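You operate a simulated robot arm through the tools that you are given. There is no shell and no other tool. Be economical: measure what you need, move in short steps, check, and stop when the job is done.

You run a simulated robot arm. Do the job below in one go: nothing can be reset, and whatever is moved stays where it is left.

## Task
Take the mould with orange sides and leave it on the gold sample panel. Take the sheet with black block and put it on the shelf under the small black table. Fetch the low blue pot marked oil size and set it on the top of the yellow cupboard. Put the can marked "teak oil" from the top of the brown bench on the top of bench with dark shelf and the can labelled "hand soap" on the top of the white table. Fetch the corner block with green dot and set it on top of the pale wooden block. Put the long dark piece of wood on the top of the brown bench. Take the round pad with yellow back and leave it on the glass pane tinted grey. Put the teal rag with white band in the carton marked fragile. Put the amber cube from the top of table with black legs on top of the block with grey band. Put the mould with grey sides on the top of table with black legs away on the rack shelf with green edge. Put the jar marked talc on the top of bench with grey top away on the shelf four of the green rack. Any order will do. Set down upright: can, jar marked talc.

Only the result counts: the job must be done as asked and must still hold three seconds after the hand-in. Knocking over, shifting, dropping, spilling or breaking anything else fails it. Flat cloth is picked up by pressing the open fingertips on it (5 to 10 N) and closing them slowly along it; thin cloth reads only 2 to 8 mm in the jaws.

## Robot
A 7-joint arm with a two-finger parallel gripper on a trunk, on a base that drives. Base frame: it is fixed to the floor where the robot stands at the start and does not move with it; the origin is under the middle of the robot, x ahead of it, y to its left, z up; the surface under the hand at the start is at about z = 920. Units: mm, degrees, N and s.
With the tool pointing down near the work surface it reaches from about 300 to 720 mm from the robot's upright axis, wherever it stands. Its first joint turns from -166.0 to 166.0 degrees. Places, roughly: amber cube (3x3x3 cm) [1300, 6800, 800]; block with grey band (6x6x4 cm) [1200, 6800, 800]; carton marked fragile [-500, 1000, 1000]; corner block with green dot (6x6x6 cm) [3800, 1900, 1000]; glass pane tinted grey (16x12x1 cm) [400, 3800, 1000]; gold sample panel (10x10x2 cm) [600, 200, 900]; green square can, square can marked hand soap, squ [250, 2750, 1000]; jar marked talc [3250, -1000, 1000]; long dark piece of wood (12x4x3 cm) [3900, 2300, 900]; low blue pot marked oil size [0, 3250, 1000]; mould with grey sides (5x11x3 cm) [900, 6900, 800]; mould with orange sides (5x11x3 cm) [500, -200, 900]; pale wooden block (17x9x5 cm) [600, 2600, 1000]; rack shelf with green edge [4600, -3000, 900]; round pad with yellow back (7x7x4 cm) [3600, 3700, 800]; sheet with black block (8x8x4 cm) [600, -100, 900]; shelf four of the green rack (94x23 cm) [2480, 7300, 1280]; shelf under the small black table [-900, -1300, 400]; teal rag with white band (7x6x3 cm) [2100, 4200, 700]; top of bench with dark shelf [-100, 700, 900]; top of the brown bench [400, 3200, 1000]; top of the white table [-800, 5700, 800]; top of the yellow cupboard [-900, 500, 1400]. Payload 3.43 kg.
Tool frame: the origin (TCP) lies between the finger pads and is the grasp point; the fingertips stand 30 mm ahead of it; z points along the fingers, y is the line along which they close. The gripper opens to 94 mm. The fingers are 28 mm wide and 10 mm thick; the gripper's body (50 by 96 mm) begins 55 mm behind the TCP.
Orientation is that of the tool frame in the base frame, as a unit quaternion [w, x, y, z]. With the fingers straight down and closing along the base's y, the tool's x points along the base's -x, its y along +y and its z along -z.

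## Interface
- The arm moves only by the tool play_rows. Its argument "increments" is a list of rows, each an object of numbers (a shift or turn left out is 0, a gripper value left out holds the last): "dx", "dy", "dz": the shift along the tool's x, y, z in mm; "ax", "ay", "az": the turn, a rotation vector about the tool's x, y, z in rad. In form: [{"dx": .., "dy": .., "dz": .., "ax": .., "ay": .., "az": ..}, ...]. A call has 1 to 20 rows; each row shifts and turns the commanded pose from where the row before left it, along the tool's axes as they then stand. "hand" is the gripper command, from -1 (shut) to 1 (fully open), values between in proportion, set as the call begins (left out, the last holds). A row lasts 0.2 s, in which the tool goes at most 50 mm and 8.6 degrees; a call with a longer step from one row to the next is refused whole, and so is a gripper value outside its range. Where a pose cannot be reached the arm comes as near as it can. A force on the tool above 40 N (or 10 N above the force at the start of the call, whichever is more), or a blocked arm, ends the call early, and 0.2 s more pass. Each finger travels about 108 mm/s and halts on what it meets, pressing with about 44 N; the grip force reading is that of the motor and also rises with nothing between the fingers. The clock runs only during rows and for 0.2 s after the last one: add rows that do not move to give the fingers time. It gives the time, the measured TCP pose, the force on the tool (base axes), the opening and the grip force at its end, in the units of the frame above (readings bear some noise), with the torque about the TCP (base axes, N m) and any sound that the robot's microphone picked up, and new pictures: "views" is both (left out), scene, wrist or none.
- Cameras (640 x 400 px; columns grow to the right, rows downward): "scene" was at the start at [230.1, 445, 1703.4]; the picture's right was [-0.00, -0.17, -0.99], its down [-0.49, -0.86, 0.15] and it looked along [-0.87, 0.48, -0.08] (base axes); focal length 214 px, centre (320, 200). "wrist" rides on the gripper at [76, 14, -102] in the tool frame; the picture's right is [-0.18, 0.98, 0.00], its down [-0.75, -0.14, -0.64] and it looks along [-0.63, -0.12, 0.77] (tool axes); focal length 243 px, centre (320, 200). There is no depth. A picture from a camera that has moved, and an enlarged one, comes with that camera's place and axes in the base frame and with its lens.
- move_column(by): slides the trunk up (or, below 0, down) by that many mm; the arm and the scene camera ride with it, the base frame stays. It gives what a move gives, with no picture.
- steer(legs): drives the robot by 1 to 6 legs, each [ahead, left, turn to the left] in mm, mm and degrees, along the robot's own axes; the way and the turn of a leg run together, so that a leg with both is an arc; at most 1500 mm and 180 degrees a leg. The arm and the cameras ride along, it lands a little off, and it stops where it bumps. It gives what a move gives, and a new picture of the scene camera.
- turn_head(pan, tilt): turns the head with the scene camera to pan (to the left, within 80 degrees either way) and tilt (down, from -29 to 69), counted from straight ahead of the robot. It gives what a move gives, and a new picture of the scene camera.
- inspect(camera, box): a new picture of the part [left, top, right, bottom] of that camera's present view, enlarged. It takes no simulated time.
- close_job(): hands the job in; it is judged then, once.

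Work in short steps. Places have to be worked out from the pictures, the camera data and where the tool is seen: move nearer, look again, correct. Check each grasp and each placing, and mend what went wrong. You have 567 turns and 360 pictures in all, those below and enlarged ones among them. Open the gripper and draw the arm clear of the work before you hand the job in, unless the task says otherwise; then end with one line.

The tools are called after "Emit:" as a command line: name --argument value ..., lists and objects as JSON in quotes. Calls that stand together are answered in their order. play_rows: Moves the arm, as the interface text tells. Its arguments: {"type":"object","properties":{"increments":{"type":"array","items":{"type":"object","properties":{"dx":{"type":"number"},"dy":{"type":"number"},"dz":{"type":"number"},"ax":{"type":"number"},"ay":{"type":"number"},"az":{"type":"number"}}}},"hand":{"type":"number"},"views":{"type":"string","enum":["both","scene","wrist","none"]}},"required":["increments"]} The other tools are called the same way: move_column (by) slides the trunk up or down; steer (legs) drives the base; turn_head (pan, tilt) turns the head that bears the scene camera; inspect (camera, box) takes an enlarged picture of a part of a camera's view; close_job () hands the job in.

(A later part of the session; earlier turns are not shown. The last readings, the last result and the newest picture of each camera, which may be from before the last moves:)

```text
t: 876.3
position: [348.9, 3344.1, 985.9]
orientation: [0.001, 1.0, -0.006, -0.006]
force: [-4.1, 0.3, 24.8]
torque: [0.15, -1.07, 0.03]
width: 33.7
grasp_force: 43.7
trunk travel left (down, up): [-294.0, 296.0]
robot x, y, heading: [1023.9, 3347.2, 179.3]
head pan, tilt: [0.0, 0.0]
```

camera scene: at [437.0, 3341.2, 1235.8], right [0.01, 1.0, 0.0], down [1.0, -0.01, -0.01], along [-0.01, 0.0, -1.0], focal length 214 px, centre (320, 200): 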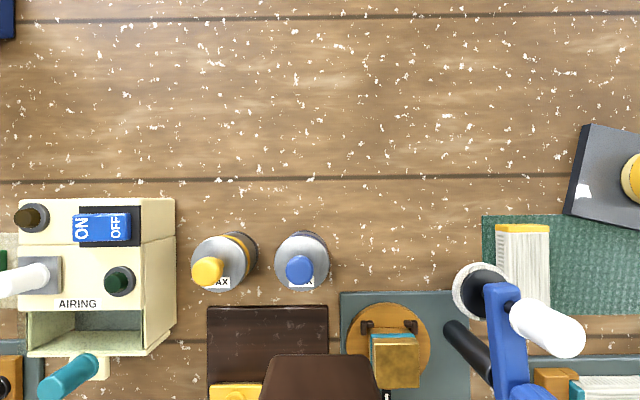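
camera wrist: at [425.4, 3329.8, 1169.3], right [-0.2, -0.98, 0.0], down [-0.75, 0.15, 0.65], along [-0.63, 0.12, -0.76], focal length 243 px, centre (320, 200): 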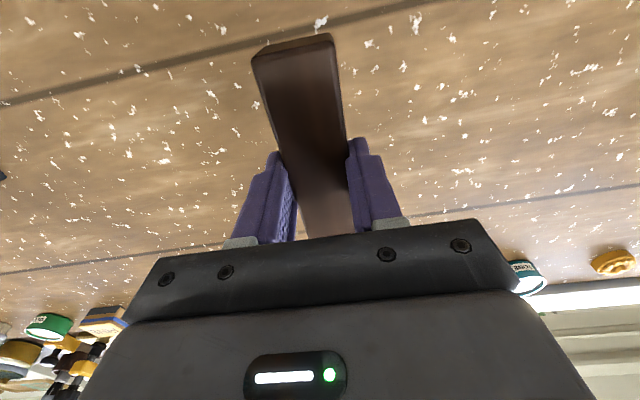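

Contact. Open and rise; check.

Emit:
play_rows --increments '[{}, {}, {}]' --hand 0.5 --views "none"

Emit:
play_rows --increments '[{"dz": -8}, {"dz": -15}, {"dz": -30}, {"dz": -40}, {"dz": -40}, {"dz": -40}, {}]' --hand 1 --views "wrist"

```text
t: 877.1
position: [348.4, 3345.4, 983.5]
orientation: [0.001, 1.0, -0.006, -0.004]
force: [0.8, -0.4, -0.9]
torque: [-0.01, 0.01, -0.02]
width: 70.2
grasp_force: 0.0
trunk travel left (down, up): [-294.0, 296.0]
robot x, y, heading: [1021.3, 3350.3, 179.5]
head pan, tilt: [0.0, 0.0]
```

```text
t: 878.7
position: [349.1, 3345.0, 1154.6]
orientation: [0.001, 1.0, -0.006, -0.003]
force: [0.2, -1.0, 0.3]
torque: [0.01, 0.0, 0.0]
width: 94.1
grasp_force: 0.2
trunk travel left (down, up): [-294.0, 296.0]
robot x, y, heading: [1022.7, 3349.5, 179.3]
head pan, tilt: [0.0, 0.0]
camera wrist: at [426.0, 3330.2, 1258.1], right [-0.2, -0.98, 0.0], down [-0.75, 0.15, 0.65], along [-0.63, 0.12, -0.76], focal length 243 px, centre (320, 200)
```

wrist: 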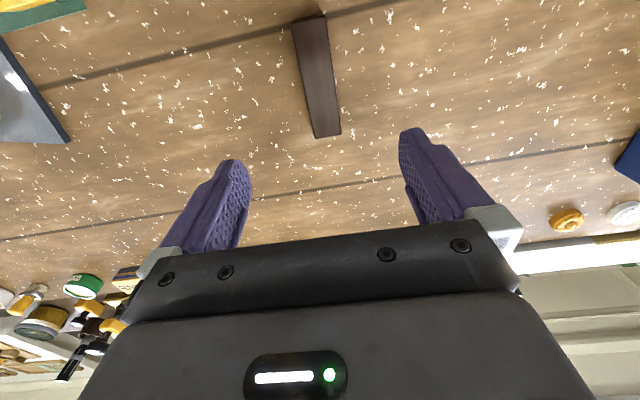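

Wood lies on the brown bench. Next the teal rag on the wooden table (≈(2100,4200)): retract and drive to its west side.

Emit:
play_rows --increments '[{"dz": -20, "dx": 30}, {"dx": 45}, {"dx": 45}, {"dx": 45}, {"dx": 40}, {}]' --views "none"

Emit:
turn_head --pan 0 --tilt -15

Emit:
steer --legs '[[-400, 0, 0], [0, -830, 0], [0, 0, -180]]'

```text
t: 880.1
position: [554.4, 3343.4, 1174.6]
orientation: [0.001, 1.0, -0.006, -0.003]
force: [-0.8, 0.0, 0.8]
torque: [0.02, -0.01, -0.02]
width: 94.2
grasp_force: 0.1
trunk travel left (down, up): [-294.0, 296.0]
robot x, y, heading: [1021.9, 3348.8, 179.5]
head pan, tilt: [0.0, 0.0]
```

```text
t: 880.9
position: [553.3, 3343.1, 1175.1]
orientation: [0.001, 1.0, -0.006, -0.004]
force: [-0.3, 0.2, -0.2]
torque: [-0.02, 0.0, 0.01]
width: 94.3
grasp_force: 0.1
trunk travel left (down, up): [-294.0, 296.0]
robot x, y, heading: [1023.4, 3349.2, 179.7]
head pan, tilt: [0.0, -15.0]
camera scene: at [420.7, 3341.8, 1225.6], right [0.01, 1.0, 0.0], down [0.96, -0.01, -0.26], along [-0.26, 0.0, -0.96], focal length 214 px, centre (320, 200)
```

scene: 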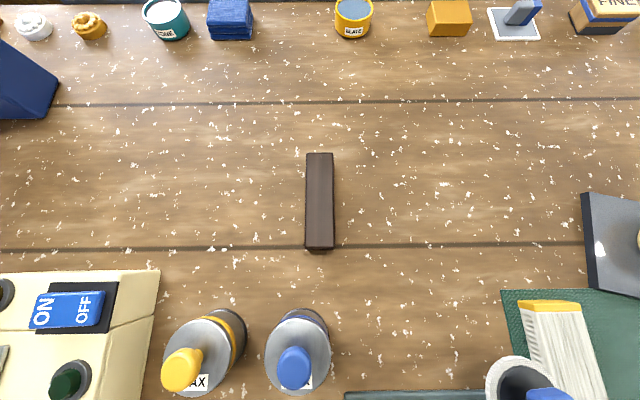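

```text
t: 894.8
position: [1903.3, 4159.5, 1175.2]
orientation: [0.004, 0.021, 1.0, 0.001]
force: [-0.2, -0.5, -0.6]
torque: [-0.03, -0.04, 0.02]
width: 94.2
grasp_force: 0.0
trunk travel left (down, up): [-294.0, 296.0]
robot x, y, heading: [1433.5, 4169.1, -2.2]
head pan, tilt: [0.0, -15.0]
camera scene: at [2034.1, 4151.5, 1225.7], right [-0.04, -1.0, 0.0], down [-0.96, 0.04, -0.27], along [0.27, -0.01, -0.96], focal length 214 px, centre (320, 200)
```

scene: 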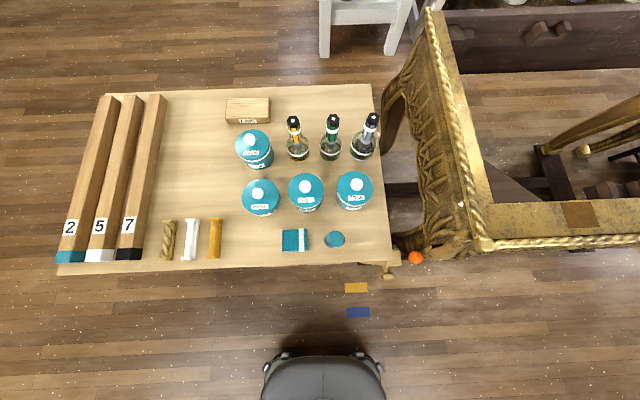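

The teal rag with white band is at ≈(2081,4208) on the table. Drive 80 mm closer and move above it.

Emit:
steer --legs '[[80, 40, 2.2]]'

Emit:
play_rows --increments '[{"dx": -30, "dz": 40}, {"dx": -30, "dz": 40}, {"dx": -25, "dz": 40}, {"dz": 45}, {"dz": 45}, {"dz": 45}, {}]' --views "wrist"

```text
t: 895.9
position: [1985.7, 4217.8, 1173.4]
orientation: [0.003, 0.002, 1.0, 0.001]
force: [0.3, 0.9, -0.5]
torque: [-0.04, 0.05, 0.01]
width: 94.0
grasp_force: 0.0
trunk travel left (down, up): [-294.0, 296.0]
robot x, y, heading: [1515.8, 4206.1, -0.2]
head pan, tilt: [0.0, -15.0]
camera scene: at [2116.8, 4213.7, 1224.9], right [0.0, -1.0, 0.0], down [-0.96, 0.0, -0.26], along [0.26, 0.0, -0.96], focal length 214 px, centre (320, 200)
```

scene: 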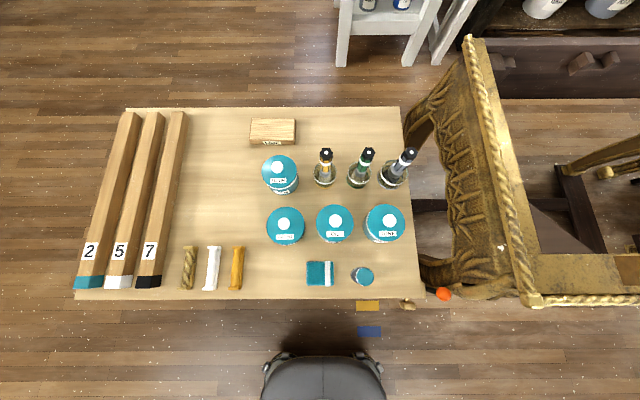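

```text
t: 897.5
position: [2072.5, 4215.6, 919.9]
orientation: [0.003, 0.002, 1.0, 0.002]
force: [-0.1, 0.1, 0.0]
torque: [0.01, 0.02, 0.0]
width: 94.1
grasp_force: 0.1
trunk travel left (down, up): [-294.0, 296.0]
robot x, y, heading: [1521.1, 4208.0, -0.1]
head pan, tilt: [0.0, -15.0]
camera wrist: at [1995.3, 4231.4, 1021.8], right [0.19, 0.98, 0.0], down [0.75, -0.15, 0.65], along [0.64, -0.12, -0.76], focal length 243 px, centre (320, 200)
```

wrist: 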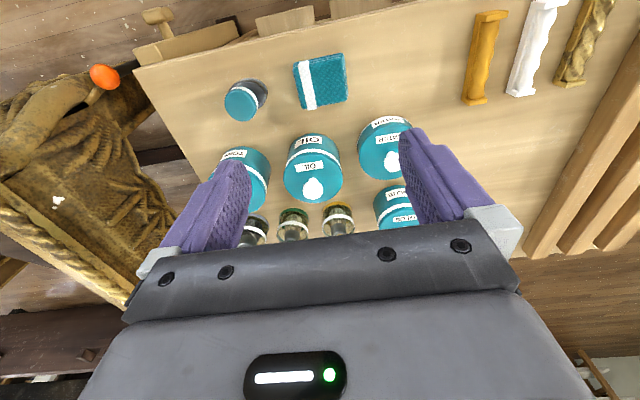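

Rag centre (2082,4216). Tins stand just beyond, so I approach pitched 40° with the head tilted in.

Emit:
turn_head --pan 0 --tilt 30

Emit:
play_rows --increments '[{"ay": -0.14}, {"ay": -0.14}, {"ay": -0.14}, {"ay": -0.14}, {"ay": -0.14}, {"dx": 19.3, "dz": 23}, {"dx": 19.3, "dz": 23}, {"dx": 19.3, "dz": 23}, {"dx": 12.9, "dz": 15.3}, {}]' --views "both"

```text
t: 898.6
position: [2072.5, 4217.0, 920.4]
orientation: [0.004, 0.002, 1.0, 0.001]
force: [-0.1, 1.1, -0.5]
torque: [0.03, -0.03, -0.01]
width: 94.0
grasp_force: 0.0
trunk travel left (down, up): [-294.0, 296.0]
robot x, y, heading: [1514.7, 4208.5, -0.2]
head pan, tilt: [0.0, 30.0]
camera scene: at [2132.0, 4213.6, 959.8], right [0.0, -1.0, 0.0], down [-0.87, 0.0, 0.49], along [-0.49, 0.0, -0.87], focal length 214 px, centre (320, 200)
```

scene: 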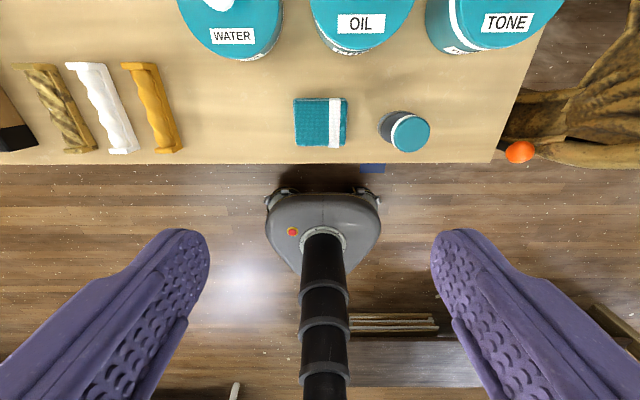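

```text
t: 900.8
position: [2073.1, 4218.2, 810.9]
orientation: [0.347, 0.003, 0.938, 0.0]
force: [-0.6, 0.1, 0.7]
torque: [0.0, -0.03, 0.0]
width: 93.8
grasp_force: 0.0
trunk travel left (down, up): [-294.0, 296.0]
robot x, y, heading: [1518.7, 4204.6, -0.2]
head pan, tilt: [0.0, 30.0]
camera scene: at [2092.4, 4215.1, 881.2], right [0.0, -1.0, 0.0], down [-0.98, 0.0, -0.18], along [0.18, 0.0, -0.98], focal length 214 px, centre (320, 200)
camera wrist: at [1948.3, 4233.1, 839.8], right [0.14, 0.98, 0.12], down [0.16, -0.14, 0.98], along [0.98, -0.12, -0.17], focal length 243 px, centre (320, 200)
```

scene: 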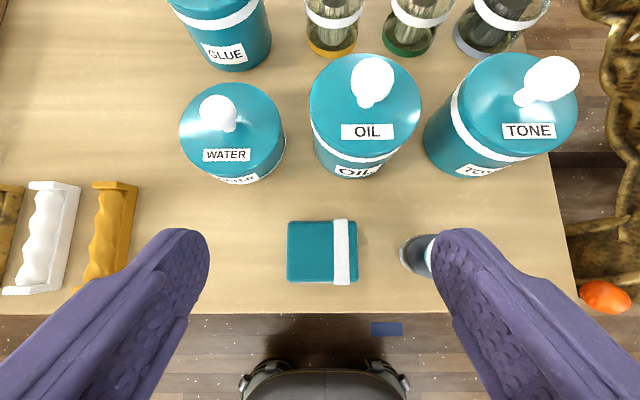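
wrist: 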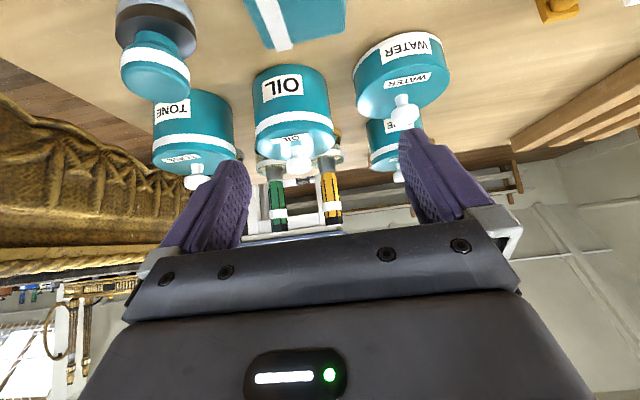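

The small tin sits right of the rag, ~40 mm gap; I narrow the opening to 84 mm, centre on y=4214 and descend.

Emit:
play_rows --increments '[{"dy": -4}, {"dx": 13, "dz": 15.2}, {"dx": 13, "dz": 15.2}, {"dx": 9.8, "dz": 11.4}, {}]' --hand 0.8 --views "both"

```text
t: 902.0
position: [2072.0, 4212.6, 755.7]
orientation: [0.346, 0.002, 0.938, 0.0]
force: [0.8, 0.5, 0.2]
torque: [0.0, -0.02, 0.04]
width: 84.4
grasp_force: 0.0
trunk travel left (down, up): [-294.0, 296.0]
robot x, y, heading: [1516.6, 4212.0, -0.1]
head pan, tilt: [0.0, 30.0]
camera scene: at [2092.0, 4209.8, 825.3], right [0.0, -1.0, 0.0], down [-0.98, 0.0, -0.18], along [0.18, 0.0, -0.98], focal length 214 px, centre (320, 200)
camera wrist: at [1948.0, 4227.9, 784.0], right [0.14, 0.98, 0.12], down [0.16, -0.14, 0.98], along [0.98, -0.12, -0.17], focal length 243 px, centre (320, 200)
```

scene: 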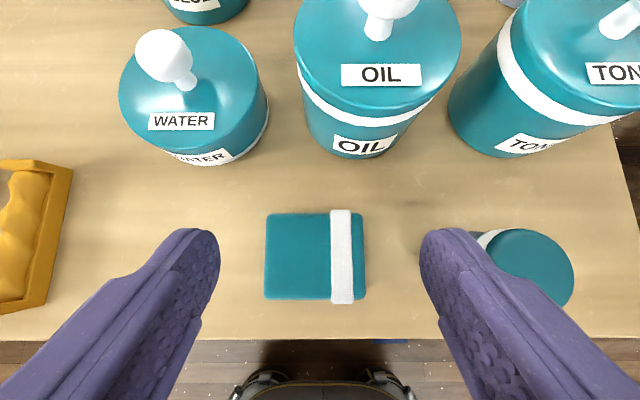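
wrist: 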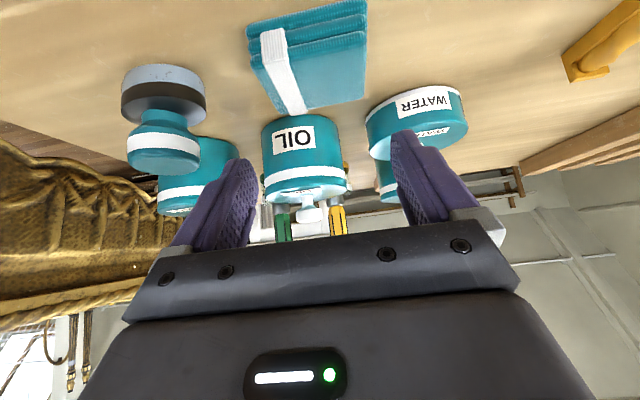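

The right finger passes between rag and stamp. Descend slowly to the table.

Emit:
play_rows --increments '[{"dx": 4, "dz": 4.6}, {"dx": 2.6, "dz": 3}, {"dx": 2, "dz": 2.3}, {"dx": 2, "dz": 2.3}, {"dx": 2, "dz": 2.3}, {}]' --views "none"

Emit:
play_rows --increments '[{"dx": 1.3, "dz": 1.5}, {"dx": 1.3, "dz": 1.5}, {"dx": 1.3, "dz": 1.5}, {"dx": 1.3, "dz": 1.5}, {}]' --views "none"

```text
t: 903.4
position: [2073.0, 4213.0, 736.4]
orientation: [0.347, 0.003, 0.938, 0.0]
force: [-0.5, -0.4, -0.1]
torque: [0.04, -0.02, 0.01]
width: 84.7
grasp_force: 0.0
trunk travel left (down, up): [-294.0, 296.0]
robot x, y, heading: [1515.2, 4213.2, 0.2]
head pan, tilt: [0.0, 30.0]
```

```text
t: 904.6
position: [2072.4, 4213.4, 727.2]
orientation: [0.346, 0.002, 0.938, 0.0]
force: [-0.6, 0.3, 0.3]
torque: [-0.02, 0.01, 0.0]
width: 84.4
grasp_force: 0.1
trunk travel left (down, up): [-294.0, 296.0]
robot x, y, heading: [1514.9, 4208.8, -0.1]
head pan, tilt: [0.0, 30.0]
```

Emit:
play_rows --increments '[{"dx": 1.3, "dz": 1.5}, {"dx": 1.3, "dz": 1.5}, {"dx": 1.3, "dz": 1.5}, {"dx": 1.3, "dz": 1.5}, {"dx": 1.3, "dz": 1.5}, {}]' --views "wrist"

```text
t: 906.0
position: [2071.2, 4213.2, 719.4]
orientation: [0.345, 0.003, 0.939, 0.0]
force: [-0.1, -0.2, -0.4]
torque: [0.0, 0.0, -0.01]
width: 84.8
grasp_force: 0.1
trunk travel left (down, up): [-294.0, 296.0]
robot x, y, heading: [1514.7, 4208.1, 0.2]
head pan, tilt: [0.0, 30.0]
camera wrist: at [1947.7, 4228.3, 747.6], right [0.14, 0.98, 0.12], down [0.16, -0.14, 0.98], along [0.98, -0.12, -0.17], focal length 243 px, centre (320, 200)
```

wrist: 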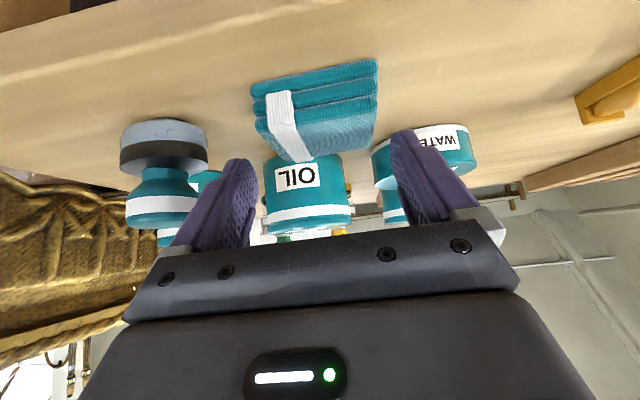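

The table is lower (≈665); rag top ≈690. Continue down ~20 mm.

Emit:
play_rows --increments '[{"dx": 2.6, "dz": 3}, {"dx": 2.6, "dz": 3}, {"dx": 2, "dz": 2.3}, {"dx": 2, "dz": 2.3}, {"dx": 1.3, "dz": 1.5}, {}]' --views "none"

Emit:
play_rows --increments '[{"dx": 1.3, "dz": 1.5}, {"dx": 1.3, "dz": 1.5}, {"dx": 1.3, "dz": 1.5}, {}]' --views "both"

```text
t: 907.4
position: [2073.1, 4214.4, 703.1]
orientation: [0.346, 0.003, 0.938, 0.0]
force: [0.0, -0.3, 0.0]
torque: [0.01, -0.03, -0.02]
width: 84.7
grasp_force: 0.1
trunk travel left (down, up): [-294.0, 296.0]
robot x, y, heading: [1519.2, 4208.1, -0.0]
head pan, tilt: [0.0, 30.0]
```

```text
t: 908.4
position: [2071.1, 4214.0, 696.2]
orientation: [0.346, 0.003, 0.938, 0.001]
force: [0.2, -0.2, -0.4]
torque: [0.01, -0.01, -0.01]
width: 84.4
grasp_force: 0.1
trunk travel left (down, up): [-294.0, 296.0]
robot x, y, heading: [1515.6, 4210.4, -0.1]
head pan, tilt: [0.0, 30.0]
camera scene: at [2091.3, 4210.2, 766.9], right [0.0, -1.0, 0.0], down [-0.98, 0.0, -0.18], along [0.18, 0.0, -0.98], focal length 214 px, centre (320, 200)
camera wrist: at [1947.2, 4228.3, 725.6], right [0.14, 0.98, 0.12], down [0.16, -0.14, 0.98], along [0.98, -0.12, -0.17], focal length 243 px, centre (320, 200)
```

scene: 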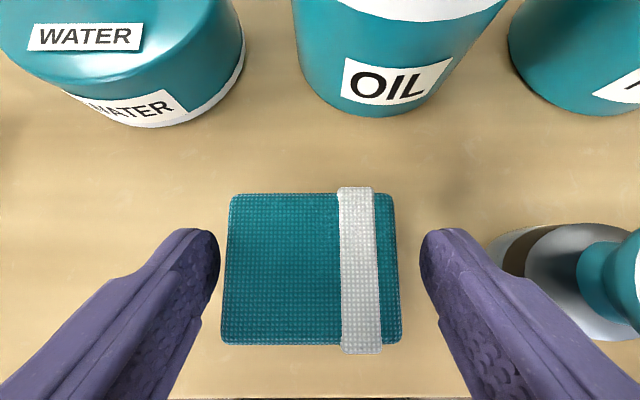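
wrist: 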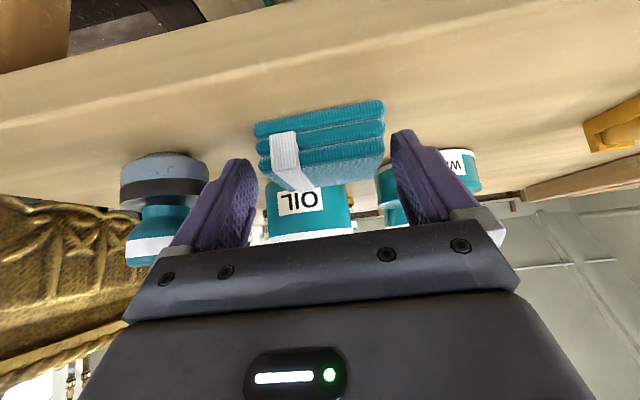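

Rag sits between the fingertips. Lower 4 mm more and close.

Emit:
play_rows --increments '[{"dx": 1.3, "dz": 1.5}, {"dx": 1.3, "dz": 1.5}, {}]' --views "none"

Emit:
play_rows --increments '[{}, {}, {}, {}, {}]' --hand -1 --views "scene"

```text
t: 909.2
position: [2072.4, 4213.5, 693.2]
orientation: [0.347, 0.003, 0.938, 0.001]
force: [0.6, 0.3, -0.9]
torque: [-0.04, -0.01, 0.0]
width: 84.6
grasp_force: 0.0
trunk travel left (down, up): [-294.0, 296.0]
robot x, y, heading: [1515.6, 4208.1, -0.1]
head pan, tilt: [0.0, 30.0]
```

```text
t: 910.4
position: [2071.6, 4212.4, 692.9]
orientation: [0.346, 0.003, 0.938, -0.001]
force: [0.0, -0.3, 0.3]
torque: [-0.03, -0.01, -0.04]
width: 70.5
grasp_force: 44.5
trunk travel left (down, up): [-294.0, 296.0]
robot x, y, heading: [1521.1, 4207.5, 0.2]
head pan, tilt: [0.0, 30.0]
camera scene: at [2091.5, 4210.2, 762.9], right [0.0, -1.0, 0.0], down [-0.98, 0.0, -0.18], along [0.18, 0.0, -0.98], focal length 214 px, centre (320, 200)
```

scene: 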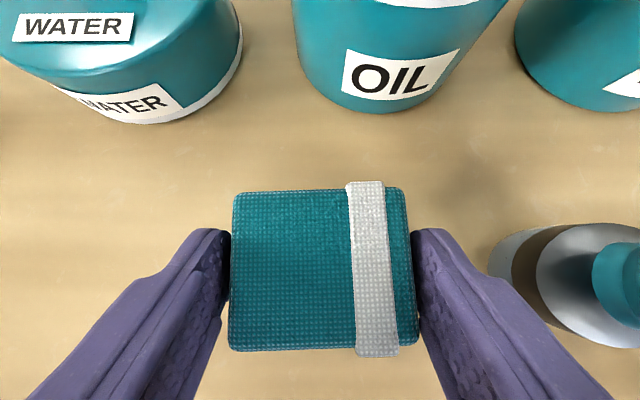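

Gripped at 70 mm. Lift slowly.

Emit:
play_rows --increments '[{"dx": -2, "dz": -2.3}, {"dx": -3.3, "dz": -3.8}, {"dx": -5, "dz": -6}, {"dx": -8, "dz": -9}, {"dx": -10, "dz": -11.4}, {"dx": -13, "dz": -15.2}, {"dx": -13, "dz": -15.2}, {"dx": -19.5, "dz": -22.8}, {"dx": -19.5, "dz": -22.8}, {}]' --views "scene"

```text
t: 912.6
position: [2072.0, 4214.5, 835.2]
orientation: [0.346, 0.003, 0.938, 0.0]
force: [0.3, 0.3, -0.3]
torque: [-0.01, 0.0, 0.0]
width: 70.7
grasp_force: 44.3
trunk travel left (down, up): [-294.0, 296.0]
robot x, y, heading: [1516.7, 4207.6, -0.0]
head pan, tilt: [0.0, 30.0]
camera scene: at [2092.1, 4210.3, 905.7], right [0.0, -1.0, 0.0], down [-0.98, 0.0, -0.18], along [0.18, 0.0, -0.98], focal length 214 px, centre (320, 200)
```

scene: 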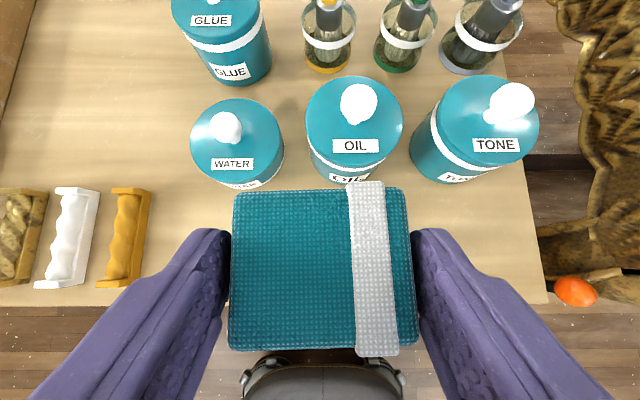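

Rag lifted. Raise, retract and drive into the gap toward the carton.

Emit:
play_rows --increments '[{"dx": -26, "dz": -30}, {"dx": -26, "dz": -30}, {"dx": -26, "dz": -30}, {"dx": -26, "dz": -30}, {"dx": -26, "dz": -30}, {"dx": -26, "dz": -30}, {"dx": -26, "dz": -30}, {"dx": 10, "dz": -30}, {"dx": 15, "dz": -25}, {}]' --views "none"

Emit:
move_column --by 200

Emit:
steer --legs '[[-120, 0, 0], [0, 0, 180], [0, 1500, 0], [0, 1110, 0], [1500, 0, 0], [250, 0, 0]]'

```text
t: 914.8
position: [2020.4, 4213.3, 1139.6]
orientation: [0.346, 0.003, 0.938, 0.0]
force: [0.6, 1.2, -0.2]
torque: [-0.03, -0.01, 0.01]
width: 70.6
grasp_force: 44.1
trunk travel left (down, up): [-294.0, 296.0]
robot x, y, heading: [1519.2, 4210.0, -0.2]
head pan, tilt: [0.0, 30.0]
```

```text
t: 917.0
position: [2020.4, 4212.1, 1337.9]
orientation: [0.345, 0.003, 0.938, 0.0]
force: [0.7, 0.8, 0.1]
torque: [-0.01, 0.02, 0.0]
width: 70.8
grasp_force: 44.2
trunk travel left (down, up): [-494.0, 96.0]
robot x, y, heading: [1512.9, 4207.4, -0.1]
head pan, tilt: [0.0, 30.0]
```

```text
t: 946.4
position: [-876.6, 1618.4, 1338.7]
orientation: [-0.002, 0.939, -0.008, -0.345]
force: [0.0, -0.5, -0.7]
torque: [0.01, -0.01, 0.01]
width: 70.8
grasp_force: 44.3
trunk travel left (down, up): [-494.0, 96.0]
robot x, y, heading: [-369.9, 1619.9, 179.4]
head pan, tilt: [0.0, 30.0]
camera scene: at [-898.7, 1615.7, 1408.7], right [0.01, 1.0, 0.0], down [0.98, -0.01, -0.18], along [-0.18, 0.0, -0.98], focal length 214 px, centre (320, 200)
```

scene: 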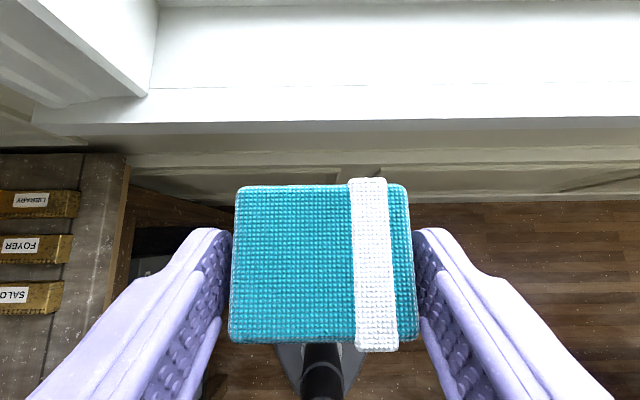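

Now turn to face −y (the carton) with the head looking forward.

Emit:
turn_head --pan 0 --tilt 0

Emit:
steer --legs '[[0, 0, 90.6]]'

```text
t: 947.3
position: [-875.6, 1618.0, 1339.0]
orientation: [-0.001, 0.938, -0.007, -0.346]
force: [-0.4, -0.9, -0.2]
torque: [-0.01, -0.01, 0.04]
width: 70.9
grasp_force: 43.8
trunk travel left (down, up): [-494.0, 96.0]
robot x, y, heading: [-368.8, 1618.6, 179.2]
head pan, tilt: [0.0, 0.0]
camera scene: at [-933.9, 1616.2, 1440.8], right [0.01, 1.0, 0.0], down [0.76, -0.01, -0.65], along [-0.65, 0.01, -0.76], focal length 214 px, centre (320, 200)
```

scene: 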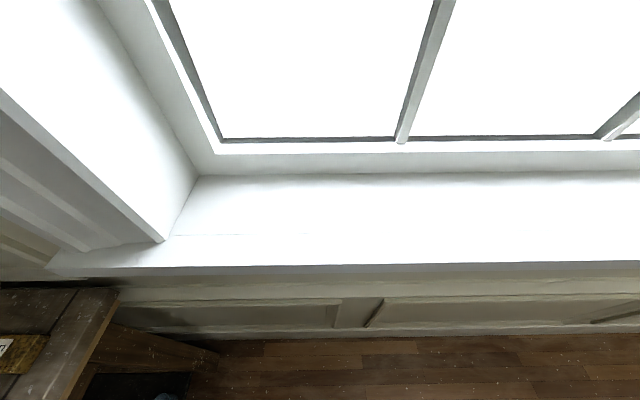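

```text
t: 951.6
position: [-364.2, 1113.6, 1339.0]
orientation: [0.246, 0.663, 0.664, -0.244]
force: [0.3, 0.5, 0.5]
torque: [-0.01, 0.0, 0.05]
width: 70.8
grasp_force: 43.6
trunk travel left (down, up): [-494.0, 96.0]
robot x, y, heading: [-373.0, 1620.8, -89.5]
head pan, tilt: [0.0, 0.0]
camera scene: at [-365.8, 1053.4, 1440.9], right [-1.0, 0.0, 0.0], down [0.0, 0.76, -0.65], along [0.0, -0.65, -0.76], focal length 214 px, centre (320, 200)
```

scene: 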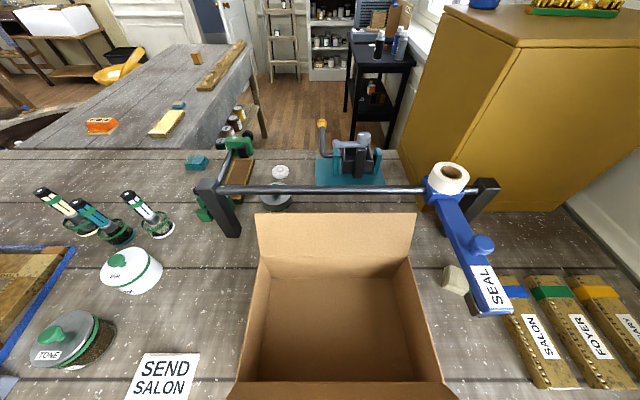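

Carton opening seen clearly; interior centre ≈(−413,970). Move the rag above it.

Emit:
play_rows --increments '[{"dx": -24.3, "dy": -12.3, "dz": 20.8}, {"dx": -24.3, "dy": -12.3, "dz": 20.8}, {"dx": -24.3, "dy": -12.3, "dz": 20.8}, {"dx": -24.3, "dy": -12.3, "dz": 20.8}, {"dx": 19.5, "dz": 22.8}, {"dx": 19.5, "dz": 22.8}, {"dx": 19.5, "dz": 22.8}, {}]' --views "none"

Emit:
turn_head --pan 0 --tilt 25

```text
t: 953.4
position: [-413.7, 985.8, 1248.2]
orientation: [0.246, 0.663, 0.664, -0.243]
force: [-0.2, 1.3, -0.1]
torque: [0.0, -0.01, -0.02]
width: 70.6
grasp_force: 44.2
trunk travel left (down, up): [-494.0, 96.0]
robot x, y, heading: [-369.7, 1615.8, -89.8]
head pan, tilt: [0.0, 0.0]
```

```text
t: 954.2
position: [-412.7, 987.2, 1249.4]
orientation: [0.246, 0.663, 0.664, -0.243]
force: [0.1, 0.1, -0.6]
torque: [-0.02, 0.0, 0.0]
width: 70.9
grasp_force: 44.0
trunk travel left (down, up): [-494.0, 96.0]
robot x, y, heading: [-371.6, 1617.8, -89.7]
head pan, tilt: [0.0, 25.0]
camera scene: at [-414.7, 954.6, 1322.9], right [-1.0, 0.0, 0.0], down [0.0, 0.96, -0.27], along [0.0, -0.27, -0.96], focal length 214 px, centre (320, 200)
```

scene: 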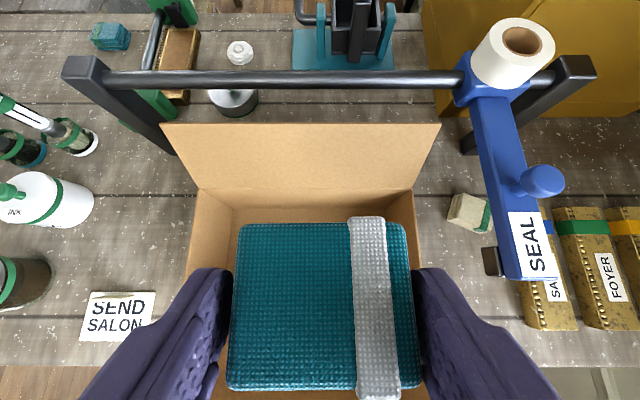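

Shift 32 mm deeper and 15 mm toward +x, then lower into the carton.

Emit:
play_rows --increments '[{"dx": -24.3, "dy": 15, "dz": 20.8}, {"dx": 19.5, "dz": 22.8}, {"dx": 19.5, "dz": 22.8}, {"dx": 19.5, "dz": 22.8}, {"dx": 19.5, "dz": 22.8}, {"dx": 19.5, "dz": 22.8}, {"dx": 13, "dz": 15.2}, {}]' --views "both"

```text
t: 955.6
position: [-397.4, 954.3, 1111.3]
orientation: [0.247, 0.662, 0.664, -0.244]
force: [1.2, 7.7, 28.5]
torque: [4.15, -0.25, 0.09]
width: 70.7
grasp_force: 43.8
trunk travel left (down, up): [-494.0, 96.0]
robot x, y, heading: [-377.0, 1619.5, -89.8]
head pan, tilt: [0.0, 25.0]
stopped in row 6: the force on the tool passed its limit at 80 N (the readings are from after the stop); the commanded pose is now the measured one
camera scene: at [-398.8, 922.6, 1184.3], right [-1.0, 0.0, 0.0], down [0.0, 0.96, -0.27], along [0.0, -0.27, -0.96], focal length 214 px, centre (320, 200)
camera wrist: at [-383.3, 1078.6, 1138.8], right [0.98, -0.14, 0.12], down [-0.14, -0.16, 0.98], along [-0.11, -0.98, -0.17], focal length 243 px, centre (320, 200)
```

scene: 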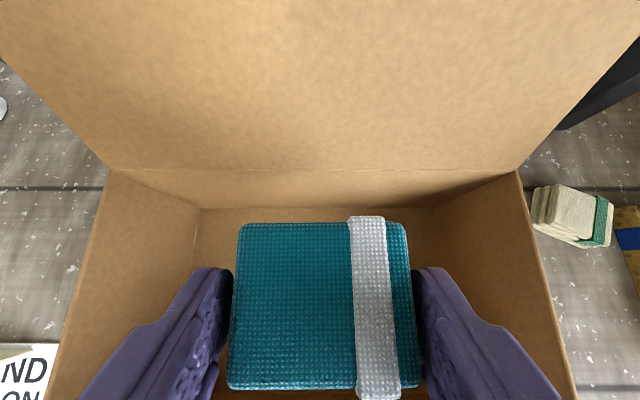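
wrist: 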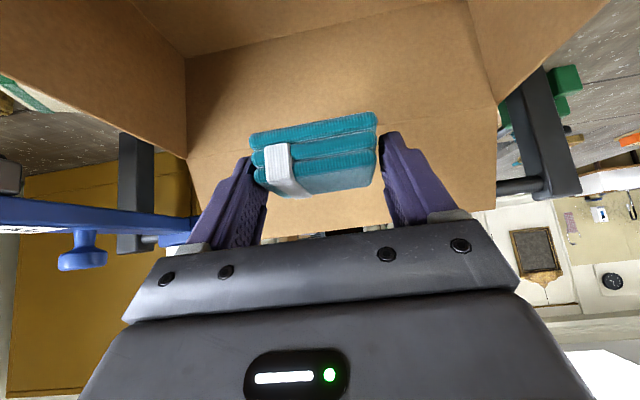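

The hand's underside touched the carton's near flap. Raise 25 mm, tilt the head in, move 33 mm deeper, then lower again.

Emit:
play_rows --increments '[{"dx": -19.5, "dz": -22.8}, {"dx": -8, "dz": -9}, {}]' --views "none"

Emit:
turn_head --pan 0 --tilt 45

Emit:
play_rows --increments '[{"dx": -12.5, "dz": 10.7}, {"dx": -12.5, "dz": 10.7}, {}]' --views "wrist"

```text
t: 956.5
position: [-397.5, 952.9, 1149.2]
orientation: [0.245, 0.664, 0.664, -0.243]
force: [-0.3, 0.3, -0.6]
torque: [0.04, 0.01, -0.02]
width: 70.6
grasp_force: 43.3
trunk travel left (down, up): [-494.0, 96.0]
robot x, y, heading: [-371.6, 1617.7, -89.7]
head pan, tilt: [0.0, 25.0]
```

```text
t: 957.3
position: [-399.1, 953.9, 1149.6]
orientation: [0.245, 0.663, 0.664, -0.243]
force: [0.1, 0.7, -0.6]
torque: [0.0, 0.0, 0.02]
width: 70.9
grasp_force: 43.7
trunk travel left (down, up): [-494.0, 96.0]
robot x, y, heading: [-370.6, 1615.0, -90.0]
head pan, tilt: [0.0, 45.0]
camera scene: at [-399.7, 951.3, 1211.8], right [-1.0, 0.0, 0.0], down [0.0, 1.0, 0.08], along [0.0, 0.08, -1.0], focal length 214 px, centre (320, 200)
```

scene: 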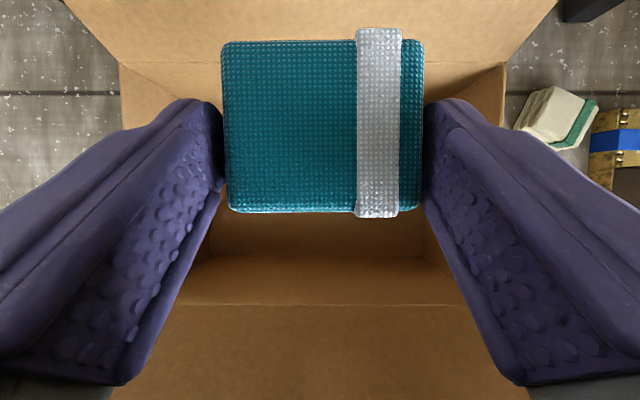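

```text
t: 958.1
position: [-398.0, 919.4, 1149.8]
orientation: [0.246, 0.663, 0.664, -0.243]
force: [0.9, -0.6, -0.4]
torque: [-0.01, -0.03, 0.02]
width: 70.6
grasp_force: 43.7
trunk travel left (down, up): [-494.0, 96.0]
robot x, y, heading: [-370.1, 1615.8, -89.5]
head pan, tilt: [0.0, 45.0]
camera wrist: at [-383.7, 1045.0, 1178.4], right [0.98, -0.14, 0.12], down [-0.14, -0.16, 0.98], along [-0.12, -0.98, -0.18], focal length 243 px, centre (320, 200)
```

wrist: 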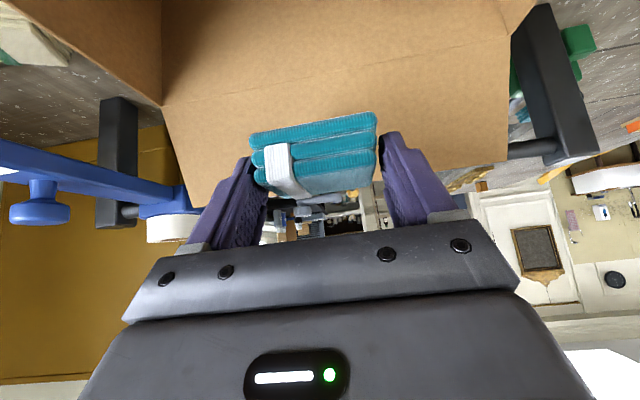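

Lower to z≈1038 (camera just above the near wall), then release the rag into the carton.

Emit:
play_rows --increments '[{"dx": 19.5, "dz": 22.8}, {"dx": 19.5, "dz": 22.8}, {"dx": 19.5, "dz": 22.8}, {"dx": 13, "dz": 15.2}, {}]' --views "none"

```text
t: 959.3
position: [-398.2, 920.2, 1039.5]
orientation: [0.245, 0.663, 0.664, -0.242]
force: [0.6, -3.2, 0.6]
torque: [0.26, -0.01, -0.04]
width: 70.6
grasp_force: 44.5
trunk travel left (down, up): [-494.0, 96.0]
robot x, y, heading: [-371.8, 1614.8, -89.5]
head pan, tilt: [0.0, 45.0]
```

Emit:
play_rows --increments '[{}, {}, {}]' --hand 0.9 --views "none"

Emit:
play_rows --increments '[{"dx": -19.5, "dz": -22.8}, {"dx": -19.5, "dz": -22.8}, {"dx": -19.5, "dz": -22.8}, {"dx": -19.5, "dz": -22.8}, {"dx": -19.5, "dz": -22.8}, {"dx": -19.5, "dz": -22.8}, {"dx": -19.5, "dz": -22.8}, {}]' --views "scene"

```text
t: 960.1
position: [-398.3, 920.5, 1039.4]
orientation: [0.245, 0.663, 0.664, -0.243]
force: [0.2, -2.7, 1.8]
torque: [0.31, -0.01, -0.03]
width: 89.3
grasp_force: 0.0
trunk travel left (down, up): [-494.0, 96.0]
robot x, y, heading: [-370.8, 1617.8, -89.6]
head pan, tilt: [0.0, 45.0]
```

```text
t: 961.9
position: [-398.9, 920.4, 1249.6]
orientation: [0.245, 0.663, 0.664, -0.243]
force: [-0.4, -0.9, 0.0]
torque: [-0.03, 0.01, 0.02]
width: 89.1
grasp_force: 0.1
trunk travel left (down, up): [-494.0, 96.0]
robot x, y, heading: [-369.9, 1617.4, -89.8]
head pan, tilt: [0.0, 45.0]
camera scene: at [-400.1, 918.5, 1312.0], right [-1.0, 0.0, 0.0], down [0.0, 1.0, 0.08], along [0.0, 0.08, -1.0], focal length 214 px, centre (320, 200)
```

scene: 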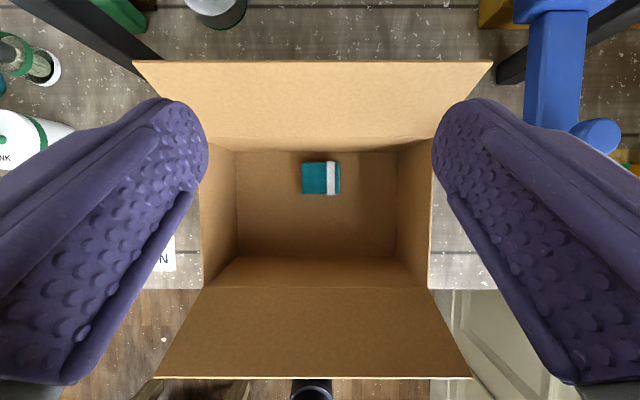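

The rag lies in the carton. Last item: TEAK OIL can, from the west side of the brown bench. Retract and drive there.

Emit:
play_rows --increments '[{"dx": 20, "dz": -30}, {"dx": 30.4, "dz": -26}, {"dx": 30.4, "dz": -26}, {"dx": 30.4, "dz": -26}, {"dx": 30.4, "dz": -26}, {"dx": 30.4, "dz": -26}, {}]' --hand 1 --views "none"

Emit:
turn_head --pan 0 --tilt -15

Emit:
steer --legs '[[0, -220, 0], [-1250, 0, 0], [0, 0, 90]]'

```text
t: 963.5
position: [-398.6, 1155.0, 1260.6]
orientation: [0.246, 0.662, 0.665, -0.243]
force: [0.5, 1.1, 0.9]
torque: [0.0, 0.02, 0.01]
width: 94.1
grasp_force: 0.0
trunk travel left (down, up): [-494.0, 96.0]
robot x, y, heading: [-369.4, 1617.6, -89.8]
head pan, tilt: [0.0, 45.0]
```

```text
t: 964.8
position: [-399.3, 1155.6, 1259.5]
orientation: [0.245, 0.663, 0.664, -0.243]
force: [0.2, -0.1, -0.4]
torque: [-0.03, 0.0, -0.04]
width: 93.9
grasp_force: 0.1
trunk travel left (down, up): [-494.0, 96.0]
robot x, y, heading: [-373.3, 1618.9, -89.6]
head pan, tilt: [0.0, -15.0]
camera scene: at [-400.2, 1083.4, 1383.1], right [-1.0, 0.0, 0.0], down [0.0, 0.57, -0.82], along [0.0, -0.82, -0.57], focal length 214 px, centre (320, 200)
```

scene: 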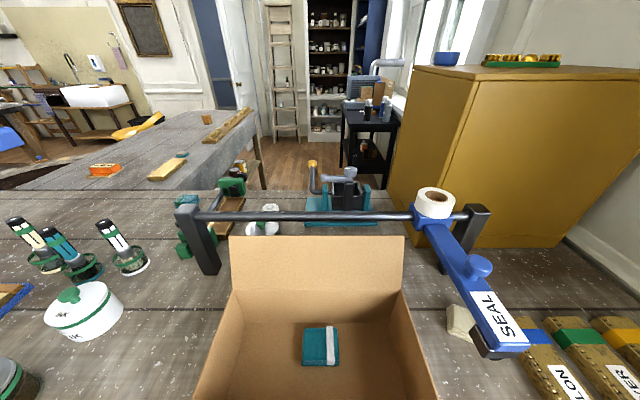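

```text
t: 976.2
position: [-126.3, 2825.8, 1260.2]
orientation: [0.346, 0.01, 0.938, -0.002]
force: [-0.6, 0.3, 0.1]
torque: [0.01, 0.01, 0.0]
width: 94.1
grasp_force: 0.1
trunk travel left (down, up): [-494.0, 96.0]
robot x, y, heading: [-587.6, 2864.9, -1.1]
head pan, tilt: [0.0, -15.0]
camera scene: at [-59.2, 2822.6, 1383.2], right [-0.02, -1.0, 0.0], down [-0.57, 0.01, -0.82], along [0.82, -0.02, -0.57], focal length 214 px, centre (320, 200)
```

scene: 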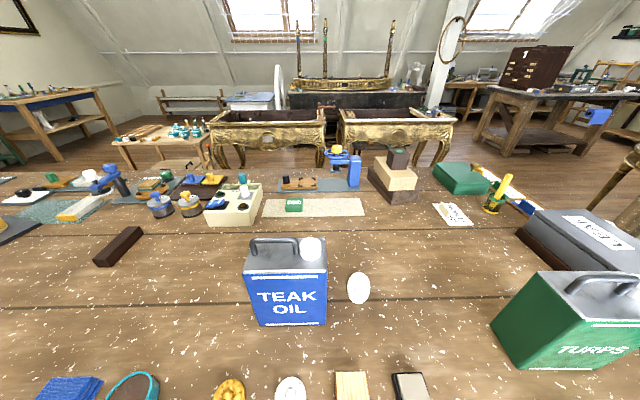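

TEAK OIL can centre ≈(183,2880), handle on top. Align the base, lower the trunk a bit, set the hand vertical with 90° yaw.

Emit:
steer --legs '[[0, 12, 1.1], [75, 0, 0]]'

Emit:
move_column --by -60

Emit:
play_rows --increments '[{"ay": 0.1414}, {"ay": 0.1414}, {"ay": 0.1414}, {"ay": 0.1414}, {"ay": 0.1414}, {"az": 0.1414}, {"az": 0.1414}, {"az": 0.1414}, {"az": 0.1414}, {"az": 0.1414}, {"az": 0.1414}, {"az": 0.1414}, {"az": 0.1414}, {"az": 0.1414}, {"az": 0.1414}, {"az": 0.1414}, {}]' --views "none"

```text
t: 977.6
position: [-48.0, 2848.0, 1259.3]
orientation: [0.344, 0.002, 0.939, 0.001]
force: [1.4, 0.7, 0.4]
torque: [-0.01, 0.04, 0.03]
width: 93.9
grasp_force: 0.1
trunk travel left (down, up): [-494.0, 96.0]
robot x, y, heading: [-509.8, 2877.6, -0.0]
head pan, tilt: [0.0, -15.0]
camera scene: at [18.9, 2844.9, 1382.4], right [0.0, -1.0, 0.0], down [-0.57, 0.0, -0.82], along [0.82, 0.0, -0.57], focal length 214 px, centre (320, 200)
```

scene: 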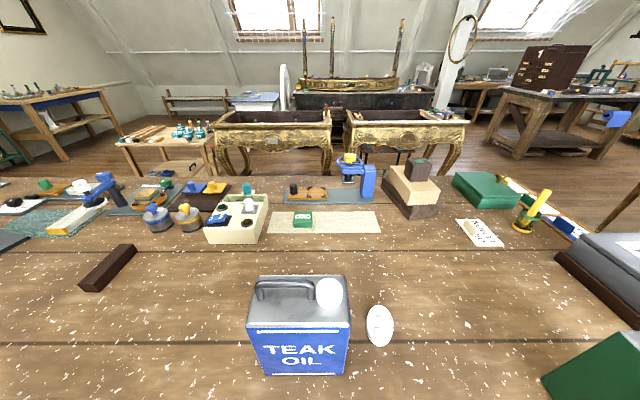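

```text
t: 978.6
position: [-51.8, 2848.3, 1200.1]
orientation: [0.345, 0.002, 0.939, 0.001]
force: [-0.3, 0.3, 0.4]
torque: [-0.02, 0.03, 0.02]
width: 94.1
grasp_force: 0.0
trunk travel left (down, up): [-434.0, 156.0]
robot x, y, heading: [-509.0, 2877.9, -0.1]
head pan, tilt: [0.0, -15.0]
```

```text
t: 982.2
position: [-50.2, 2847.7, 1198.8]
orientation: [-0.002, 0.703, 0.711, 0.0]
force: [-0.3, 0.1, 0.0]
torque: [-0.01, 0.01, -0.03]
width: 94.1
grasp_force: 0.1
trunk travel left (down, up): [-434.0, 156.0]
robot x, y, heading: [-513.2, 2878.9, -0.0]
head pan, tilt: [0.0, -15.0]
```

Can centre (181,2872), thickness 70 mm along x. Move above it.

Emit:
play_rows --increments '[{"dx": 4, "dy": 30}, {"dx": 4, "dy": 40}, {"dx": 4, "dy": 40}, {"dx": 4, "dy": 40}, {"dx": 4, "dy": 40}, {"dx": 4, "dy": 41}, {}]' --views "wrist"

```text
t: 983.8
position: [180.7, 2877.0, 1199.8]
orientation: [-0.001, 0.703, 0.711, 0.001]
force: [-0.2, 0.3, 0.2]
torque: [-0.03, -0.08, -0.01]
width: 94.1
grasp_force: 0.2
trunk travel left (down, up): [-434.0, 156.0]
robot x, y, heading: [-510.7, 2880.0, -0.1]
head pan, tilt: [0.0, -15.0]
camera wrist: at [194.4, 2952.1, 1302.2], right [0.99, -0.17, 0.0], down [-0.13, -0.76, 0.64], along [-0.11, -0.63, -0.77], focal length 243 px, centre (320, 200)
```

wrist: 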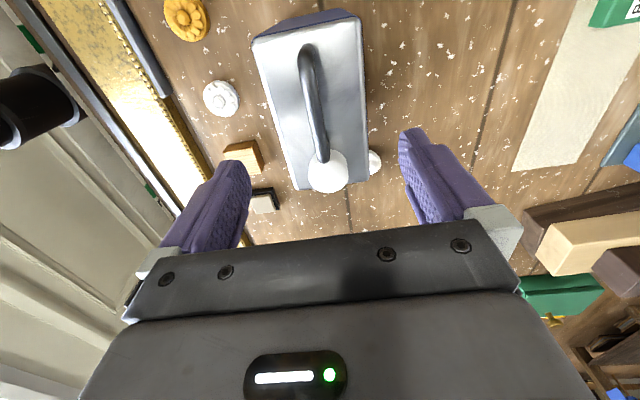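

Perfectly centred and aligned (can x 144–218, y 2811–2939). Descend to z≈1098.

Emit:
play_rows --increments '[{"dz": 25}, {"dz": 25}, {"dz": 20}, {"dz": 12}, {"dz": 8}, {"dz": 6}, {"dz": 4}, {}]' --views "wrist"

```text
t: 985.6
position: [180.5, 2875.0, 1098.9]
orientation: [-0.002, 0.703, 0.712, 0.0]
force: [0.1, -0.3, 0.3]
torque: [0.05, -0.01, 0.0]
width: 94.0
grasp_force: 0.0
trunk travel left (down, up): [-434.0, 156.0]
robot x, y, heading: [-512.0, 2875.0, 0.1]
head pan, tilt: [0.0, -15.0]
camera wrist: at [194.4, 2951.8, 1201.8], right [0.99, -0.17, 0.0], down [-0.13, -0.76, 0.64], along [-0.11, -0.63, -0.77], focal length 243 px, centre (320, 200)
```

wrist: 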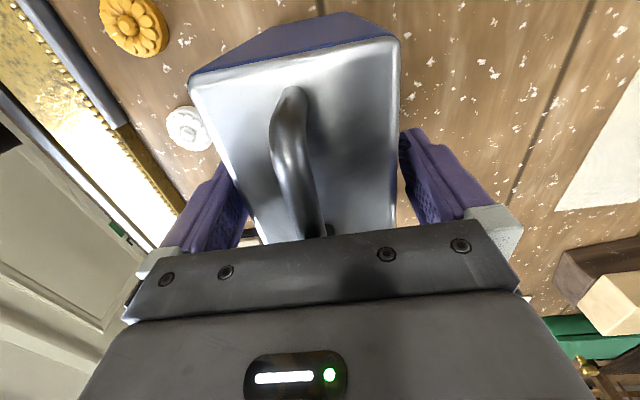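

Free and centred. Close and lift slowly.

Emit:
play_rows --increments '[{}, {}, {}, {}, {}]' --hand -1 --views "none"

Emit:
play_rows --increments '[{"dz": -3}, {"dz": -5}, {"dz": -8}, {"dz": -10}, {"dz": -15}, {"dz": -20}, {"dz": -25}, {"dz": -25}, {"dz": -25}, {}]' --views "wrist"

```text
t: 986.8
position: [180.3, 2875.8, 1098.9]
orientation: [-0.002, 0.702, 0.713, 0.001]
force: [-1.7, 0.4, -0.5]
torque: [0.11, -0.15, -0.17]
width: 79.3
grasp_force: 44.3
trunk travel left (down, up): [-434.0, 156.0]
robot x, y, heading: [-513.2, 2876.8, -0.0]
head pan, tilt: [0.0, -15.0]
```

```text
t: 989.0
position: [181.0, 2875.9, 1233.7]
orientation: [-0.003, 0.702, 0.712, 0.0]
force: [0.7, 0.3, -11.5]
torque: [0.02, 0.01, 0.0]
width: 79.3
grasp_force: 44.3
trunk travel left (down, up): [-434.0, 156.0]
robot x, y, heading: [-510.7, 2877.3, 0.2]
head pan, tilt: [0.0, -15.0]
camera wrist: at [195.4, 2952.0, 1337.1], right [0.99, -0.17, 0.0], down [-0.13, -0.76, 0.64], along [-0.11, -0.63, -0.77], focal length 243 px, centre (320, 200)
```

wrist: 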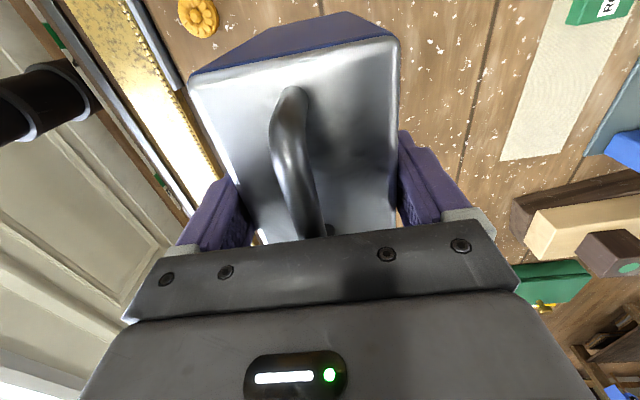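

Held and balanced. Raise, retract, straighten the hand, then drive back into the gap facing the bench with dark shelf.

Emit:
move_column --by 130

Emit:
play_rows --increments '[{"dy": -15}, {"dy": -30}, {"dy": -35}, {"dy": -35}, {"dy": -35}, {"dy": -35}, {"dy": -25}, {"az": -0.1}, {"az": -0.1414}, {"az": -0.1414}, {"az": -0.1414}, {"az": -0.1414}, {"az": -0.1414}, {"az": -0.1414}, {"az": -0.1414}, {"az": -0.1414}, {"az": -0.1414}, {"az": -0.1414}, {"az": -0.057}, {}]' --views "none"

Emit:
steer --legs '[[-60, 0, 0], [0, -1270, 0], [0, 0, -90], [0, 470, 0]]'

```text
t: 990.5
position: [181.8, 2875.0, 1364.2]
orientation: [-0.002, 0.702, 0.712, 0.0]
force: [0.1, -0.4, -12.3]
torque: [0.01, 0.0, 0.02]
width: 79.2
grasp_force: 43.9
trunk travel left (down, up): [-564.0, 26.0]
robot x, y, heading: [-510.3, 2878.3, -0.1]
head pan, tilt: [0.0, -15.0]
```

```text
t: 994.7
position: [-29.9, 2873.0, 1364.2]
orientation: [-0.002, -0.008, 1.0, 0.001]
force: [0.2, -0.2, -11.5]
torque: [0.0, -0.01, -0.02]
width: 79.3
grasp_force: 44.4
trunk travel left (down, up): [-564.0, 26.0]
robot x, y, heading: [-513.4, 2881.6, 0.0]
head pan, tilt: [0.0, -15.0]
```

```text
t: 1007.9
position: [-137.8, 1118.4, 1366.2]
orientation: [-0.001, 0.714, 0.7, 0.002]
force: [0.6, -0.7, -11.6]
torque: [0.04, 0.01, 0.03]
width: 79.3
grasp_force: 43.9
trunk travel left (down, up): [-564.0, 26.0]
robot x, y, heading: [-117.1, 1601.3, -91.7]
head pan, tilt: [0.0, -15.0]
camera scene: at [-141.4, 982.3, 1414.4], right [-1.0, 0.02, 0.0], down [0.02, 0.97, -0.26], along [0.0, -0.26, -0.97], focal length 214 px, centre (320, 200)
```

scene: 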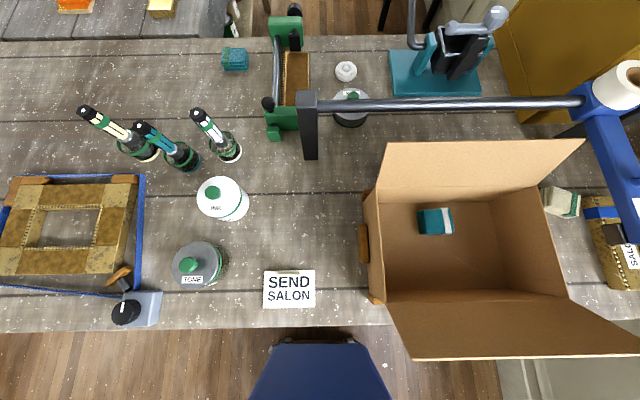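

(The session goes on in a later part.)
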